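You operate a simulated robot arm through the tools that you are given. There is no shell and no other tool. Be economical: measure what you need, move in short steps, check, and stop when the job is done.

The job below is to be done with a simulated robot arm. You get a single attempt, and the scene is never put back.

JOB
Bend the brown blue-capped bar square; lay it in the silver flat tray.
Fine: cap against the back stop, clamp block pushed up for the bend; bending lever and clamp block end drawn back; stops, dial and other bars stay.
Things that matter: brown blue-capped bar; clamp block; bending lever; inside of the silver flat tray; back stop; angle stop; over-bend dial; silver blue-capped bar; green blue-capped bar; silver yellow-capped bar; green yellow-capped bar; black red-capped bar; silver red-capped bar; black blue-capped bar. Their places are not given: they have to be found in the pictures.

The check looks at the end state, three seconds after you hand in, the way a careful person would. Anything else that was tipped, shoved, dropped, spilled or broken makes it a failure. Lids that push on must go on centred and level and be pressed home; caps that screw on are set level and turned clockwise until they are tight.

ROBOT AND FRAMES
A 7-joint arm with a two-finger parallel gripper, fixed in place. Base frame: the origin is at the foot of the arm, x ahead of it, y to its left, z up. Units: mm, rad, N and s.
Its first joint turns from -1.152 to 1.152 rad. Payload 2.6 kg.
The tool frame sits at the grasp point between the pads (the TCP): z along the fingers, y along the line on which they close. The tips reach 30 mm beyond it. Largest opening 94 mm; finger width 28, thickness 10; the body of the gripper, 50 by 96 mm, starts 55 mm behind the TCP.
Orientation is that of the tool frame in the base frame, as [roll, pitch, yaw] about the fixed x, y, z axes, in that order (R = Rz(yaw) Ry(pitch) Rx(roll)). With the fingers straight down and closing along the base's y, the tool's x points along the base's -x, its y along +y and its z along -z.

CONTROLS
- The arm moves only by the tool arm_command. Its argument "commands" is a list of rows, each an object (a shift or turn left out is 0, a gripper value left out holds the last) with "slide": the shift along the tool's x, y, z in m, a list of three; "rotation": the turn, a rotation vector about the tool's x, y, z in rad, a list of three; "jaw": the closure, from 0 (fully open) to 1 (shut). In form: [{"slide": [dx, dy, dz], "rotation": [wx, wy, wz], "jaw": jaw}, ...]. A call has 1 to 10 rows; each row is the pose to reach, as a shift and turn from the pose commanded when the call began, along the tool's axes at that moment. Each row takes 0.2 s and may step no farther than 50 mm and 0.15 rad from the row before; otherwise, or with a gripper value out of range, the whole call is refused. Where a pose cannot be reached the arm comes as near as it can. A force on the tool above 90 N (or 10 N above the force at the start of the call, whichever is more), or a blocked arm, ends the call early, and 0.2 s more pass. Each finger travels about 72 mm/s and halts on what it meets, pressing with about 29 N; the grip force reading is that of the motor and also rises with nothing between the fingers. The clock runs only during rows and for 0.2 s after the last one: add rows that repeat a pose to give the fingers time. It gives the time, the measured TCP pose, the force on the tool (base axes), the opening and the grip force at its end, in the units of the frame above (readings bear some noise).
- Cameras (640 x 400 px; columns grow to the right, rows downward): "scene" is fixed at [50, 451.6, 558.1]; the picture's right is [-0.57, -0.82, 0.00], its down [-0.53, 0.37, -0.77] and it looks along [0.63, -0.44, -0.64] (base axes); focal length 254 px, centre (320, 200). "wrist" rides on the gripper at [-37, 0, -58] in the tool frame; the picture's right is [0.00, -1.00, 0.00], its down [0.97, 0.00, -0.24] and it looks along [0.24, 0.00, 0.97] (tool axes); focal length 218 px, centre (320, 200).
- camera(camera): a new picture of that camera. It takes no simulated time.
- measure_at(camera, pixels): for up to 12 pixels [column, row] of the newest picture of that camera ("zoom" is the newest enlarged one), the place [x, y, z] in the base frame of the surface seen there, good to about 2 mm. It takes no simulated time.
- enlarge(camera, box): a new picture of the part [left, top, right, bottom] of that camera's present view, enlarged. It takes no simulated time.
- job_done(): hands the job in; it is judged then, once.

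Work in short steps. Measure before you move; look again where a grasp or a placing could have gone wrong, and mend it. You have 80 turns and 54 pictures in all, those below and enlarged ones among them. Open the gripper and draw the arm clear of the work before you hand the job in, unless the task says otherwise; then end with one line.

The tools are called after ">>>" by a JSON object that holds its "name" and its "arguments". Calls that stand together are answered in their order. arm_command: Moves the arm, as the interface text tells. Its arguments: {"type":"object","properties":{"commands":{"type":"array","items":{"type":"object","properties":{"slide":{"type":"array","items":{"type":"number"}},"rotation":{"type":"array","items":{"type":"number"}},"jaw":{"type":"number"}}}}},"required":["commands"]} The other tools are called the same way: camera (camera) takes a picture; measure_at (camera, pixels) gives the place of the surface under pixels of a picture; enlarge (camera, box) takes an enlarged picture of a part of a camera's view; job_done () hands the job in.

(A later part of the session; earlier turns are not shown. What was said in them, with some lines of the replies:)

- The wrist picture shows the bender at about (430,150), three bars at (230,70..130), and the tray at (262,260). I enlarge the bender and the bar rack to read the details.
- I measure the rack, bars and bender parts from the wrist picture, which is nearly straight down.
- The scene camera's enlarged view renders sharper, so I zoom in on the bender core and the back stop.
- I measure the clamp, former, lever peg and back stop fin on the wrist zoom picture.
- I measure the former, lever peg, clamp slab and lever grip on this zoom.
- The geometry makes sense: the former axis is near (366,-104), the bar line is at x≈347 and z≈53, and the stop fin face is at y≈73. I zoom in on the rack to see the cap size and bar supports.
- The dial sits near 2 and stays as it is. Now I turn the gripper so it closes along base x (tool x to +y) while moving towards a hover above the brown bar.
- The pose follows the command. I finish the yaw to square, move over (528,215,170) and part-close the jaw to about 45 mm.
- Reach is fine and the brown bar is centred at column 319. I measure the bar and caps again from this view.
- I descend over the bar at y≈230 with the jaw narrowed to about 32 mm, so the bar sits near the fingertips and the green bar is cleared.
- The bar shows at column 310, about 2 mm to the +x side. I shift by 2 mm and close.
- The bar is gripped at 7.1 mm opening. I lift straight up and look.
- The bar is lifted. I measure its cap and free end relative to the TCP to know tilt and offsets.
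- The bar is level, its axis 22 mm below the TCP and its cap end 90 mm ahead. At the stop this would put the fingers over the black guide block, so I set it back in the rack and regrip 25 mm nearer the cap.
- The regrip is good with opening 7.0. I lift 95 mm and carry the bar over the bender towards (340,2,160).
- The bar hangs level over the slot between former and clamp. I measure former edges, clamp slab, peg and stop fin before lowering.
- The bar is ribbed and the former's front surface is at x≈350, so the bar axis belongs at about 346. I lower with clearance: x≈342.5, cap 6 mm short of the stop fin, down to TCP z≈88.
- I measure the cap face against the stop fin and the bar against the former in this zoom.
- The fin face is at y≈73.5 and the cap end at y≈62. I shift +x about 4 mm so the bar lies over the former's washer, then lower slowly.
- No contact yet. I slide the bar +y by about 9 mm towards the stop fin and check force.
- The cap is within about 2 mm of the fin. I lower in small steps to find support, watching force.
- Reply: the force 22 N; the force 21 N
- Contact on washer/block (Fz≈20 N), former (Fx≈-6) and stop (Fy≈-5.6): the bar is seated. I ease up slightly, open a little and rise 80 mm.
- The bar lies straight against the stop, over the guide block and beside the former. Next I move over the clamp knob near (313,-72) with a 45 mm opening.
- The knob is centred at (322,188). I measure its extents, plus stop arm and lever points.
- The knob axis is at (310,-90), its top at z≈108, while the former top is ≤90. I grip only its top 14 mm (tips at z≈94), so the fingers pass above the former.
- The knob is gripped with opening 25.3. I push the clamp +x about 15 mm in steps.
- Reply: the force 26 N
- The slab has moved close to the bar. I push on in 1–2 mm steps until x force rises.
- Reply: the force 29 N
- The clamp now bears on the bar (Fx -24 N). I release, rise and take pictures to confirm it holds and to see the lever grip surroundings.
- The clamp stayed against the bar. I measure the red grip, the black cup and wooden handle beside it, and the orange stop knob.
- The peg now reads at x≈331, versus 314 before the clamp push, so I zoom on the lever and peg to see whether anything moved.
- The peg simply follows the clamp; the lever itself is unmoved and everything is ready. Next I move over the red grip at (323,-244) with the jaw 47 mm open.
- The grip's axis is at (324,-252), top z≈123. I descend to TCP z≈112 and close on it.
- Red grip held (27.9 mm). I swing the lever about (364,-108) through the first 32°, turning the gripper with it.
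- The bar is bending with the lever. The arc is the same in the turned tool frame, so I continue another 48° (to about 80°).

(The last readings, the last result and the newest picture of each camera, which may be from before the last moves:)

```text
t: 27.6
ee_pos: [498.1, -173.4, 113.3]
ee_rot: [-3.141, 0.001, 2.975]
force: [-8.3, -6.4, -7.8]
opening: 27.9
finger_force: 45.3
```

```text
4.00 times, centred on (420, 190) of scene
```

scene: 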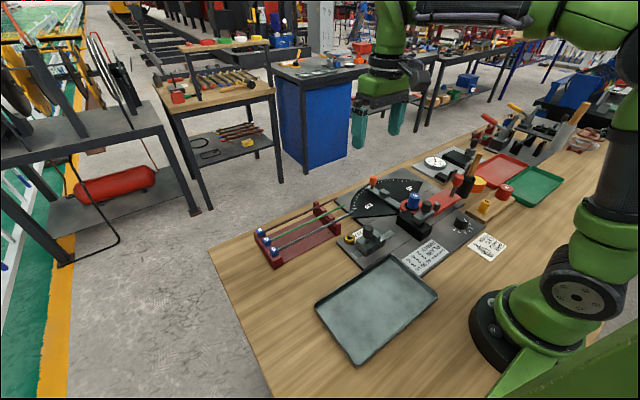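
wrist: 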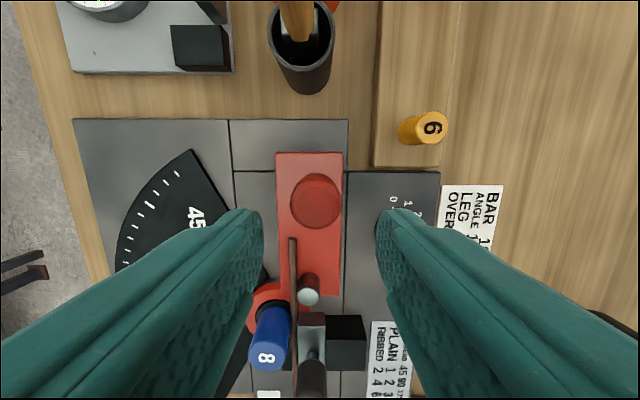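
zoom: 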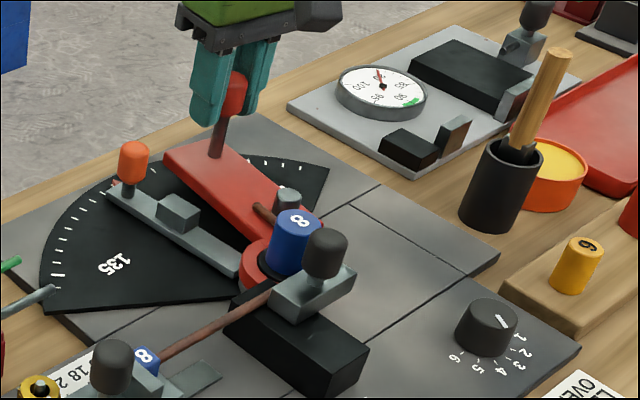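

The gap to the stop block is still some degrees. I advance 8° and check force.

>>> {"name": "arm_command", "arguments": {"commands": [{"slide": [-0.00244, 0.01015, 0], "rotation": [0, 0, -0.0698]}, {"slide": [-0.00417, 0.02043, 0], "rotation": [0, 0, -0.1396]}, {"slide": [-0.00417, 0.02043, 0], "rotation": [0, 0, -0.1396]}]}}

>>> {"name": "enlarge", "arguments": {"camera": "scene", "box": [360, 160, 440, 220]}}

```text
t: 28.4
ee_pos: [506.5, -152.2, 112.5]
ee_rot: [3.141, -0.003, 3.11]
force: [-29.5, -0.7, 2.4]
opening: 27.7
finger_force: 44.8
```

```text
6.67 times, centred on (400, 190) of scene
```

zoom: 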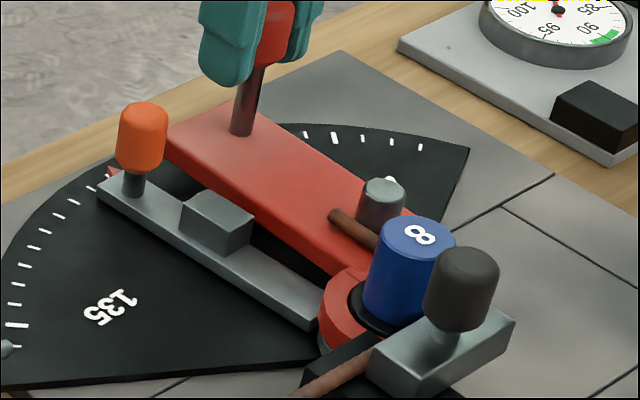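

A radial pull of about 29 N shows my arc is slightly too wide, so I ease inward 3 mm while advancing 3° more; the lever edge is nearly at the stop block at (215,225).

>>> {"name": "arm_command", "arguments": {"commands": [{"slide": [0.0015, 0.0038, 0], "rotation": [0, 0, -0.026]}, {"slide": [0.0015, 0.0076, 0], "rotation": [0, 0, -0.0524]}, {"slide": [0.0015, 0.0076, 0], "rotation": [0, 0, -0.0524]}]}}

>>> {"name": "enlarge", "arguments": {"camera": "scene", "box": [360, 160, 440, 220]}}

```text
t: 29.2
ee_pos: [508.3, -146.7, 113.6]
ee_rot: [-3.14, 0.007, -3.114]
force: [27.9, -14.8, -23.4]
opening: 27.6
finger_force: 45.1
```

```text
6.67 times, centred on (400, 190) of scene
```

zoom: 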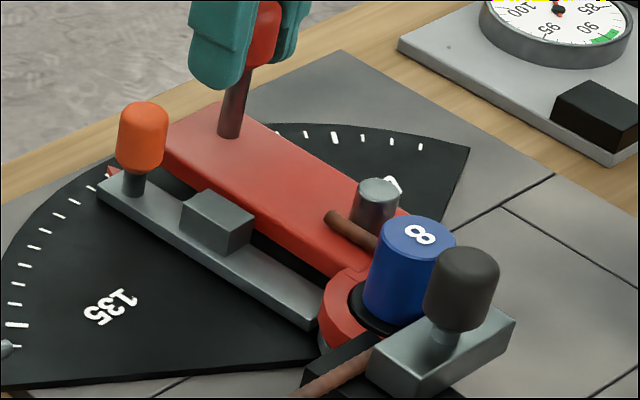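

I measure the lever's leading edge and the stop block back face for the remaining gap.

>>> {"name": "measure_at", "arguments": {"camera": "zoom", "pixels": [[172, 150], [250, 203], [330, 257], [212, 198], [245, 222], [195, 200], [225, 222], [375, 185], [335, 216], [360, 238], [130, 185], [300, 305]]}}

```text
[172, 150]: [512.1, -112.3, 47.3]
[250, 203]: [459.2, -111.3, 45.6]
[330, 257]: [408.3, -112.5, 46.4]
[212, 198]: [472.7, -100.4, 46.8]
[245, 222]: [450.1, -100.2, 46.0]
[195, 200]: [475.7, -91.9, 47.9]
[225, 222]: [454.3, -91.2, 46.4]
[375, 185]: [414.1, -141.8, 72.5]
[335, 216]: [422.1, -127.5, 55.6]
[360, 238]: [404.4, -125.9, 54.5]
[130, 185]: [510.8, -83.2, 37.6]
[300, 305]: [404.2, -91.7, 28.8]
```

The lever edge is exactly at 90° (y≈-111.5 along x) with about 8 mm left to the stop block face, i.e. 4° over-bend to go. I advance in small steps to contact.

>>> {"name": "arm_command", "arguments": {"commands": [{"slide": [-0.0025, 0.0038, 0], "rotation": [0, 0, -0.026]}, {"slide": [-0.003, 0.0076, 0], "rotation": [0, 0, -0.0524]}, {"slide": [-0.0035, 0.0101, 0], "rotation": [0, 0, -0.0698]}]}}

>>> {"name": "enlarge", "arguments": {"camera": "scene", "box": [360, 160, 440, 220]}}

```text
t: 30.0
ee_pos: [508.1, -138.7, 114.2]
ee_rot: [-3.137, -0.001, -3.054]
force: [0.1, -22.8, -4.3]
opening: 28.1
finger_force: 45.1
```

```text
6.67 times, centred on (400, 190) of scene
```

zoom: 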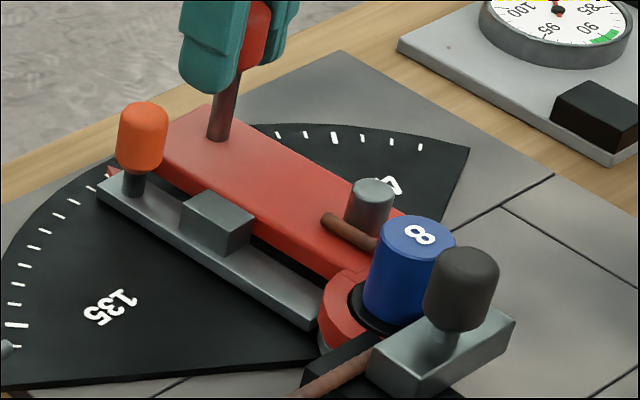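

The swing is now about 93°. I press on a little until the block stops it.

>>> {"name": "arm_command", "arguments": {"commands": [{"slide": [-0.0006, 0.0025, 0], "rotation": [0, 0, -0.017]}, {"slide": [-0.001, 0.005, 0], "rotation": [0, 0, -0.034]}, {"slide": [-0.001, 0.005, 0], "rotation": [0, 0, -0.034]}]}}

>>> {"name": "enlarge", "arguments": {"camera": "scene", "box": [360, 160, 440, 220]}}

>>> {"name": "measure_at", "arguments": {"camera": "zoom", "pixels": [[172, 155], [245, 207], [330, 260], [212, 198], [245, 222], [140, 110], [130, 185], [300, 305]]}}

```text
t: 30.8
ee_pos: [508.0, -139.1, 113.8]
ee_rot: [-3.126, -0.002, -3.024]
force: [2.9, -36.0, 5.7]
opening: 27.8
finger_force: 44.2
```

```text
6.67 times, centred on (400, 190) of scene
```

zoom: 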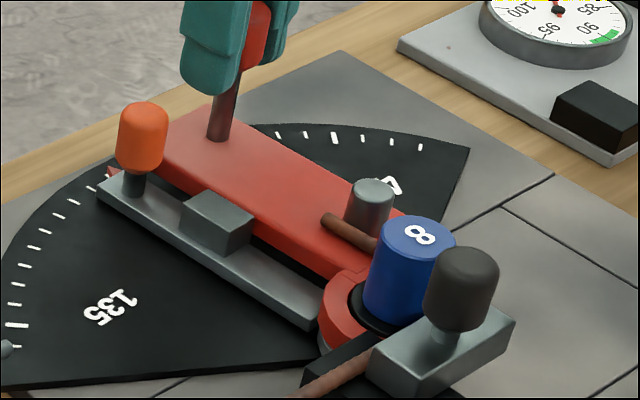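

```text
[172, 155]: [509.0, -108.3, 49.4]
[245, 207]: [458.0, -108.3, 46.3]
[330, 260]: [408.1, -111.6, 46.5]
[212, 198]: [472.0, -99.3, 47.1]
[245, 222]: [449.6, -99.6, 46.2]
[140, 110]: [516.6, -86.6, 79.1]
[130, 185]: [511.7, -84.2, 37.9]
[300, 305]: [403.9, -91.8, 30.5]
```

The lever is stopped at the angle stop (36 N, no further motion), swing ≈93–94°. I swing it back along the same arc, first 48°.

>>> {"name": "arm_command", "arguments": {"commands": [{"slide": [0.00697, -0.01965, 0], "rotation": [0, 0, 0.1396]}, {"slide": [0.01659, -0.03814, 0], "rotation": [0, 0, 0.2793]}, {"slide": [0.02873, -0.0551, 0], "rotation": [0, 0, 0.4189]}, {"slide": [0.04309, -0.07023, 0], "rotation": [0, 0, 0.5585]}, {"slide": [0.05941, -0.0832, 0], "rotation": [0, 0, 0.6981]}, {"slide": [0.07737, -0.09377, 0], "rotation": [0, 0, 0.8378]}]}}

>>> {"name": "enlarge", "arguments": {"camera": "scene", "box": [350, 140, 490, 240]}}

```text
t: 32.2
ee_pos: [444.8, -232.6, 114.7]
ee_rot: [3.14, -0.003, 2.427]
force: [-8.4, 11.6, 17.5]
opening: 28.1
finger_force: 45.4
```

```text
4.00 times, centred on (420, 190) of scene
```

zoom: 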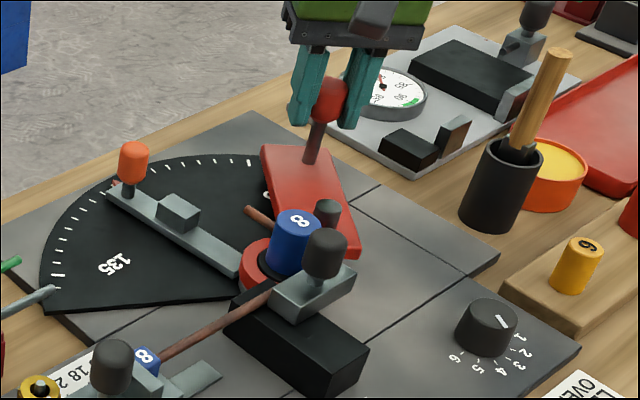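

The bar keeps its bend as the lever retreats. I swing back the remaining 48°.

>>> {"name": "arm_command", "arguments": {"commands": [{"slide": [0.00697, -0.01965, 0], "rotation": [0, 0, 0.1396]}, {"slide": [0.01659, -0.03814, 0], "rotation": [0, 0, 0.2793]}, {"slide": [0.02873, -0.0551, 0], "rotation": [0, 0, 0.4189]}, {"slide": [0.04309, -0.07023, 0], "rotation": [0, 0, 0.5585]}, {"slide": [0.05941, -0.0832, 0], "rotation": [0, 0, 0.6981]}, {"slide": [0.07737, -0.09377, 0], "rotation": [0, 0, 0.8378]}]}}

```text
t: 33.6
ee_pos: [324.3, -251.0, 111.5]
ee_rot: [-3.141, -0.003, 1.593]
force: [11.6, 19.8, 18.6]
opening: 28.1
finger_force: 45.0
```

The lever is back at its start (x 324.3). I open, rise and go back above the clamp knob at about (329,-90).

>>> {"name": "arm_command", "arguments": {"commands": [{"jaw": 0.8}, {"jaw": 0.5}, {"jaw": 0.5}, {"slide": [0, 0, -0.035]}, {"slide": [0, 0, -0.07]}, {"slide": [0.04, 0.001, -0.07]}, {"slide": [0.08, 0.002, -0.07]}, {"slide": [0.12, 0.003, -0.07]}, {"slide": [0.161, 0.004, -0.07], "rotation": [0, 0, 0.02]}, {"slide": [0.161, 0.004, -0.07], "rotation": [0, 0, 0.02]}]}}

>>> {"name": "camera", "arguments": {"camera": "wrist"}}

```text
t: 35.8
ee_pos: [324.1, -92.4, 180.6]
ee_rot: [-3.141, 0.0, 1.571]
force: [0.4, 0.7, -0.6]
opening: 47.1
finger_force: 0.0
```

```text
10 pictures are left
```

wrist: 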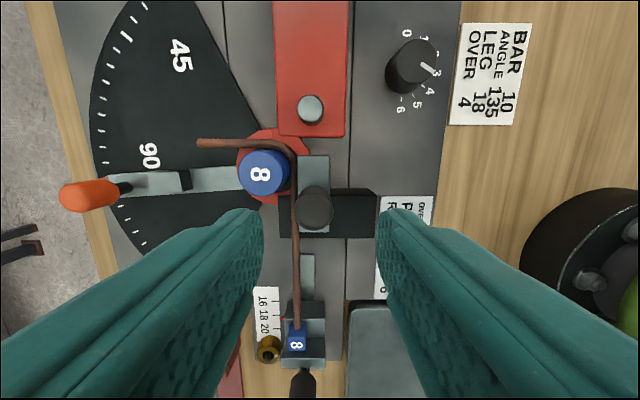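

The bar is bent about square around the former. I measure its legs and the clamp knob.

>>> {"name": "measure_at", "arguments": {"camera": "wrist", "pixels": [[203, 143], [235, 143], [265, 144], [294, 190], [296, 250], [297, 310], [316, 205], [300, 205], [333, 205], [310, 108]]}}

```text
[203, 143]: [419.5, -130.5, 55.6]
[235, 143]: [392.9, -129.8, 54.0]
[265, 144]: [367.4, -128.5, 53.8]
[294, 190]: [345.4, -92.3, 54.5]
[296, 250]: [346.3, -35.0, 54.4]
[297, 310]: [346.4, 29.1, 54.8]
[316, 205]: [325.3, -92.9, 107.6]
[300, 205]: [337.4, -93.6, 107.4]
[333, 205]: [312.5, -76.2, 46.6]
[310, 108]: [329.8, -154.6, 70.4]
```

>>> {"name": "enlarge", "arguments": {"camera": "wrist", "box": [190, 120, 330, 220]}}

```text
4.00 times, centred on (260, 170) of wrist
```

zoom: 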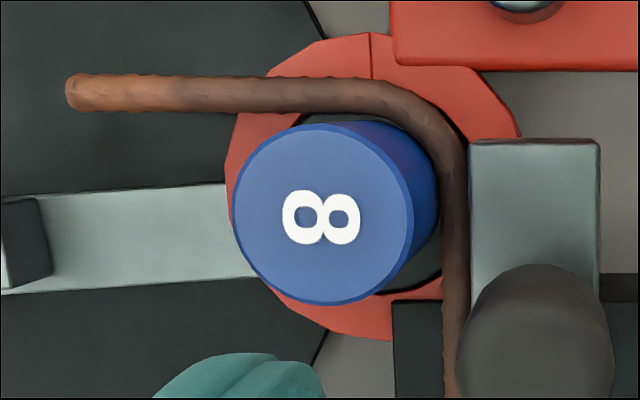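

The short leg reads within about 0.5° of the x axis and the long leg along y: the bend is square. Now I grip the clamp knob's top again and draw it back.

>>> {"name": "arm_command", "arguments": {"commands": [{"slide": [0, 0.002, 0.03]}, {"slide": [0, 0.002, 0.057]}, {"slide": [0, 0.002, 0.057], "jaw": 0.75}, {"slide": [0, 0.002, 0.057], "jaw": 1.0}, {"slide": [0, 0.002, 0.057], "jaw": 1.0}, {"slide": [0, -0.003, 0.057]}, {"slide": [0, -0.008, 0.057]}, {"slide": [0, -0.013, 0.057]}, {"slide": [0, -0.016, 0.057]}, {"slide": [0, -0.016, 0.057]}]}}

```text
t: 38.0
ee_pos: [312.3, -91.5, 125.9]
ee_rot: [3.134, 0.003, 1.576]
force: [37.8, 5.5, -34.7]
opening: 25.8
finger_force: 45.4
```

The clamp is at the end of its travel (x≈312, as at the start). I ease off, open, rise, and move above the bar at y≈-8.

>>> {"name": "arm_command", "arguments": {"commands": [{"slide": [0, 0.002, 0]}, {"slide": [0, 0.002, 0], "jaw": 0.8}, {"slide": [0, 0.002, 0], "jaw": 0.5}, {"slide": [0, 0.002, 0], "jaw": 0.5}, {"slide": [0, 0.002, -0.035]}, {"slide": [0.03, 0.014, -0.05]}, {"slide": [0.06, 0.026, -0.05]}, {"slide": [0.084, 0.037, -0.05], "jaw": 0.66}, {"slide": [0.084, 0.037, -0.05], "jaw": 0.66}]}}

>>> {"name": "camera", "arguments": {"camera": "wrist"}}

```text
t: 40.0
ee_pos: [346.8, -7.6, 176.3]
ee_rot: [3.141, 0.001, 1.571]
force: [0.1, -0.8, 0.3]
opening: 32.0
finger_force: 0.0
```

```text
8 pictures are left
```

wrist: 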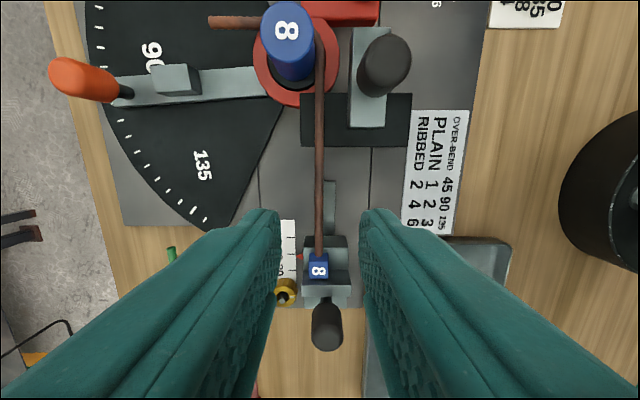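

The bar is centred (column 319), clamp drawn back. I descend, grip it, and lift straight up clear of the former (its L hooks round it).

>>> {"name": "arm_command", "arguments": {"commands": [{"slide": [0, 0, 0.045]}, {"slide": [0, 0, 0.085]}, {"slide": [0, 0, 0.102]}, {"slide": [0, 0, 0.102], "jaw": 0.85}, {"slide": [0, 0, 0.102], "jaw": 1.0}, {"slide": [0, 0, 0.102], "jaw": 1.0}, {"slide": [0, 0, 0.09]}, {"slide": [0, 0, 0.055]}, {"slide": [0, 0, 0.01]}, {"slide": [0, 0, -0.03]}]}}

>>> {"name": "enlarge", "arguments": {"camera": "scene", "box": [300, 130, 480, 370]}}

```text
t: 42.2
ee_pos: [346.1, -8.8, 205.3]
ee_rot: [-3.14, 0.0, 1.569]
force: [-0.3, 0.0, -1.5]
opening: 6.8
finger_force: 29.3
```

```text
1.67 times, centred on (390, 250) of scene
```

zoom: 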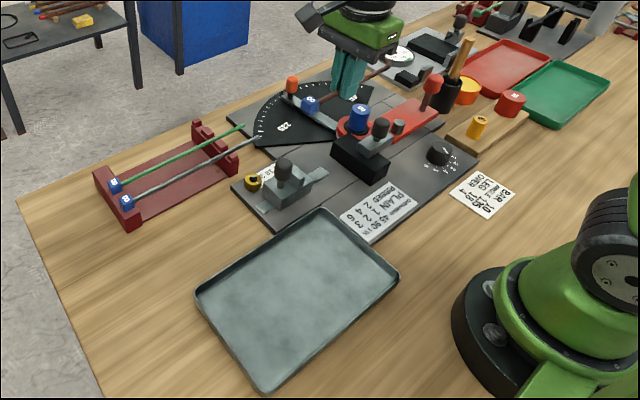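

The bent bar is lifted clear. I measure the tray's inside edges and rim.

>>> {"name": "measure_at", "arguments": {"camera": "zoom", "pixels": [[320, 222], [205, 297], [265, 375], [385, 283], [260, 255], [350, 250], [235, 340], [330, 328], [322, 210], [197, 293], [267, 389], [399, 277]]}}

>>> {"name": "measure_at", "arguments": {"camera": "scene", "pixels": [[387, 197], [410, 172], [419, 165]]}}

```text
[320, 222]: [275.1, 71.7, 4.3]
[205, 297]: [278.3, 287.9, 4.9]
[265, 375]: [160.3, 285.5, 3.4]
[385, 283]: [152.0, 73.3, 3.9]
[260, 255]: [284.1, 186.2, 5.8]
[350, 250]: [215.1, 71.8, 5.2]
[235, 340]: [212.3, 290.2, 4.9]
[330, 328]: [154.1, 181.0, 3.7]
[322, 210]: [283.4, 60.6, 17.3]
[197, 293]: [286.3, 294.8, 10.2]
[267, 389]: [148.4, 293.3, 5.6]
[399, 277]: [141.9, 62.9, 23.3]
```

```text
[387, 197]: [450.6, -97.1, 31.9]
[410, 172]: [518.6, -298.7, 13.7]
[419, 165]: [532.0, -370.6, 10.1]
```

The tray inside spans x 152–280, y 70–288. The L needs about 82 × 207 mm, so I carry it to TCP (184,201) high, then lower to z≈75.

>>> {"name": "arm_command", "arguments": {"commands": [{"slide": [0.035, -0.027, 0]}, {"slide": [0.07, -0.054, 0]}, {"slide": [0.105, -0.081, 0]}, {"slide": [0.14, -0.108, 0]}, {"slide": [0.175, -0.135, 0]}, {"slide": [0.21, -0.162, 0]}, {"slide": [0.21, -0.162, 0.045]}, {"slide": [0.21, -0.162, 0.09]}, {"slide": [0.21, -0.162, 0.13]}, {"slide": [0.21, -0.162, 0.13]}]}}

>>> {"name": "camera", "arguments": {"camera": "wrist"}}

>>> {"name": "enlarge", "arguments": {"camera": "scene", "box": [290, 220, 470, 380]}}

```text
t: 44.4
ee_pos: [183.9, 200.1, 75.8]
ee_rot: [-3.142, 0.001, 1.57]
force: [0.4, -0.8, -0.9]
opening: 7.1
finger_force: 28.5
```

```text
6 pictures are left
```

wrist: 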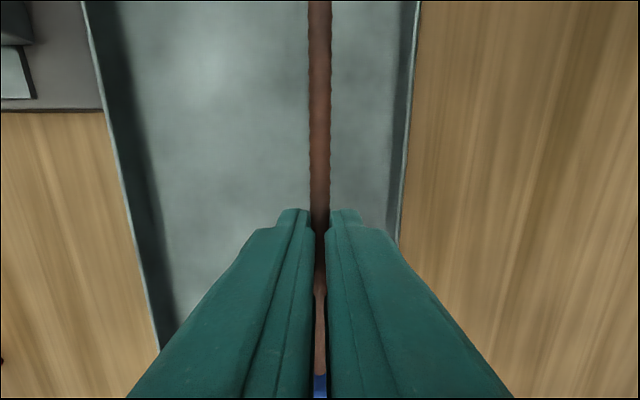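

```text
2.50 times, centred on (380, 300) of scene
```

zoom: 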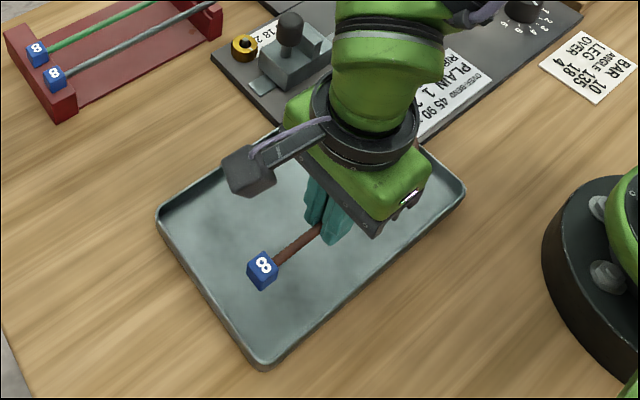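

>>> {"name": "measure_at", "arguments": {"camera": "zoom", "pixels": [[262, 264], [250, 268], [262, 288], [285, 256], [310, 235], [270, 280], [252, 355]]}}

>>> {"name": "measure_at", "arguments": {"camera": "wrist", "pixels": [[319, 180], [319, 90], [319, 5], [415, 20]]}}

```text
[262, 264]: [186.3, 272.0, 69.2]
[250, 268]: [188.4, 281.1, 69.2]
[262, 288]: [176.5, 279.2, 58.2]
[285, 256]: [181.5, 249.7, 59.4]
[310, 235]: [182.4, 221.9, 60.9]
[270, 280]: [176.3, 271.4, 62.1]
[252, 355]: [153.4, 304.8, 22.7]
```

```text
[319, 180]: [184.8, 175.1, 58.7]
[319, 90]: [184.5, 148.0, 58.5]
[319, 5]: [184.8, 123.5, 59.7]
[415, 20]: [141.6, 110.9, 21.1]
```

The cap end is at y≈281 and the short leg's outer side at ≈74.5; I shift +1.5 mm in y and lower to TCP z≈36 gently.

>>> {"name": "arm_command", "arguments": {"commands": [{"slide": [0.0015, 0, 0.01]}, {"slide": [0.0015, 0, 0.022]}, {"slide": [0.0015, 0, 0.032]}, {"slide": [0.0015, 0, 0.038]}, {"slide": [0.0015, 0, 0.04]}]}}

```text
t: 45.6
ee_pos: [184.8, 203.9, 35.3]
ee_rot: [3.141, 0.001, 1.569]
force: [0.2, 0.3, -0.9]
opening: 7.0
finger_force: 29.9
```

No contact force yet. I go 1.5 mm lower, open narrowly, wait, and rise.

>>> {"name": "arm_command", "arguments": {"commands": [{"slide": [0, 0, 0.0015]}, {"slide": [0, 0, 0.0015], "jaw": 0.9}, {"slide": [0, 0, 0.0015], "jaw": 0.82}, {"slide": [0, 0, 0.0015], "jaw": 0.82}, {"slide": [0, 0, 0.0015], "jaw": 0.82}, {"slide": [0, 0, -0.03]}, {"slide": [0, 0, -0.075]}, {"slide": [0, 0, -0.12]}, {"slide": [0, 0.03, -0.16]}]}}

>>> {"name": "camera", "arguments": {"camera": "wrist"}}

>>> {"name": "camera", "arguments": {"camera": "scene"}}

```text
t: 47.6
ee_pos: [211.9, 202.7, 195.2]
ee_rot: [3.141, 0.0, 1.571]
force: [-0.5, 0.8, -0.5]
opening: 17.0
finger_force: 0.0
```

```text
4 pictures are left
```

wrist: 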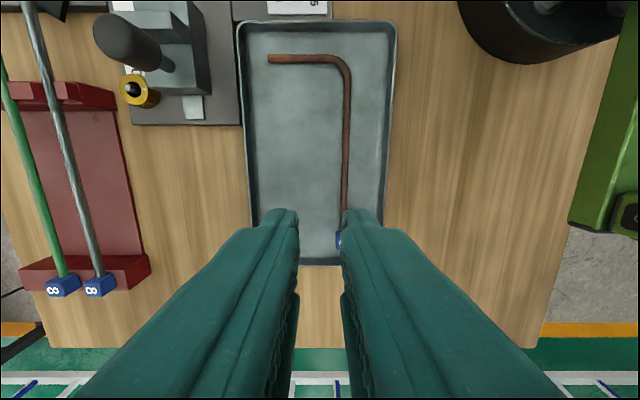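

```text
3 pictures are left
```

scene: 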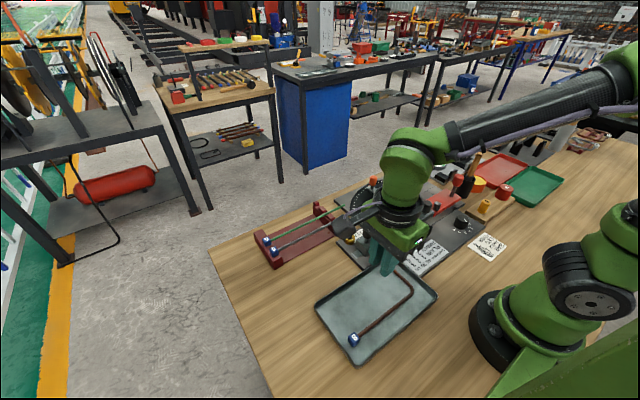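

The bar lies flat inside the tray. I open fully and draw the arm up and away, then check lever, clamp and stop.

>>> {"name": "arm_command", "arguments": {"commands": [{"slide": [0, 0, -0.045], "jaw": 0.5}, {"slide": [0, 0, -0.09], "jaw": 0.0}, {"slide": [0, 0, -0.13]}, {"slide": [-0.03, 0, -0.16]}, {"slide": [-0.06, 0, -0.18]}, {"slide": [-0.06, 0, -0.18]}]}}

>>> {"name": "enlarge", "arguments": {"camera": "scene", "box": [300, 165, 500, 365]}}

>>> {"name": "camera", "arguments": {"camera": "wrist"}}

```text
t: 49.0
ee_pos: [212.6, 145.5, 377.2]
ee_rot: [-3.141, -0.001, 1.571]
force: [0.6, -0.3, -0.1]
opening: 94.1
finger_force: 0.0
```

```text
2.00 times, centred on (400, 265) of scene
```

zoom: 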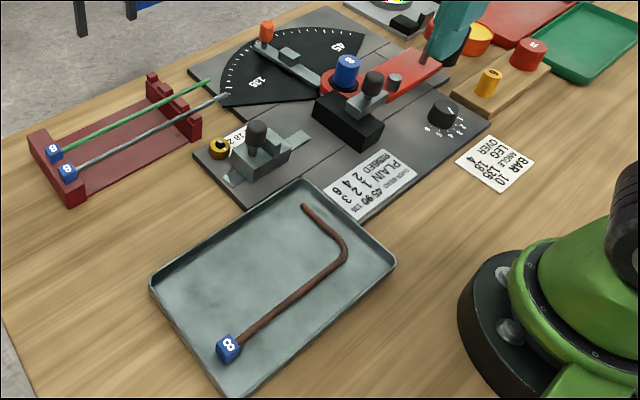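

```text
1 pictures are left
```

wrist: 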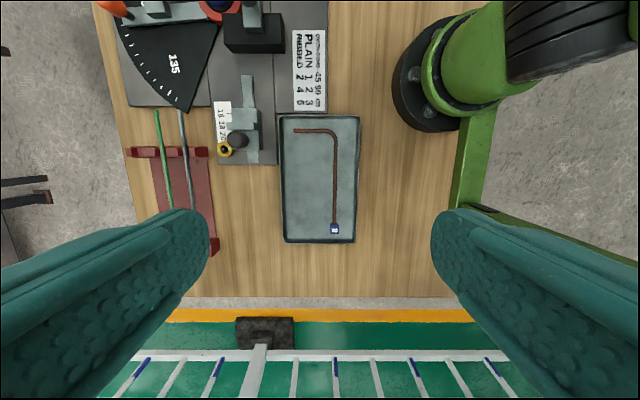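

All looks as intended; I do a last check of clamp slab, lever and bend positions on this zoom.

>>> {"name": "measure_at", "arguments": {"camera": "zoom", "pixels": [[375, 75], [365, 102], [393, 78], [412, 55], [392, 100], [435, 72], [305, 207], [330, 232], [342, 262], [300, 290], [245, 340]]}}

```text
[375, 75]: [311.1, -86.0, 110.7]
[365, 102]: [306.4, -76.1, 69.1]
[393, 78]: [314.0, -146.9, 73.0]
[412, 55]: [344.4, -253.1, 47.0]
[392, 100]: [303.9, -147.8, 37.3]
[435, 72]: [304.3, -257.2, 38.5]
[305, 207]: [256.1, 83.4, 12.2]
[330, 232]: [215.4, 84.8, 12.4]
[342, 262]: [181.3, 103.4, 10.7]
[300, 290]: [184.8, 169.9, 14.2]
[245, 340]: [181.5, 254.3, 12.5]
```

The lever edge runs along y again (x≈304 at both ends), the clamp is back at x≈311, and the bar lies square in the tray. I hand in.

>>> {"name": "job_done", "arguments": {}}

```text
The job is handed in.
```

The brown blue-capped bar is bent to within about 1° of square and lies flat inside the silver tray; the lever and clamp block are drawn back, and I saw no movement of the stops, dial or other bars.
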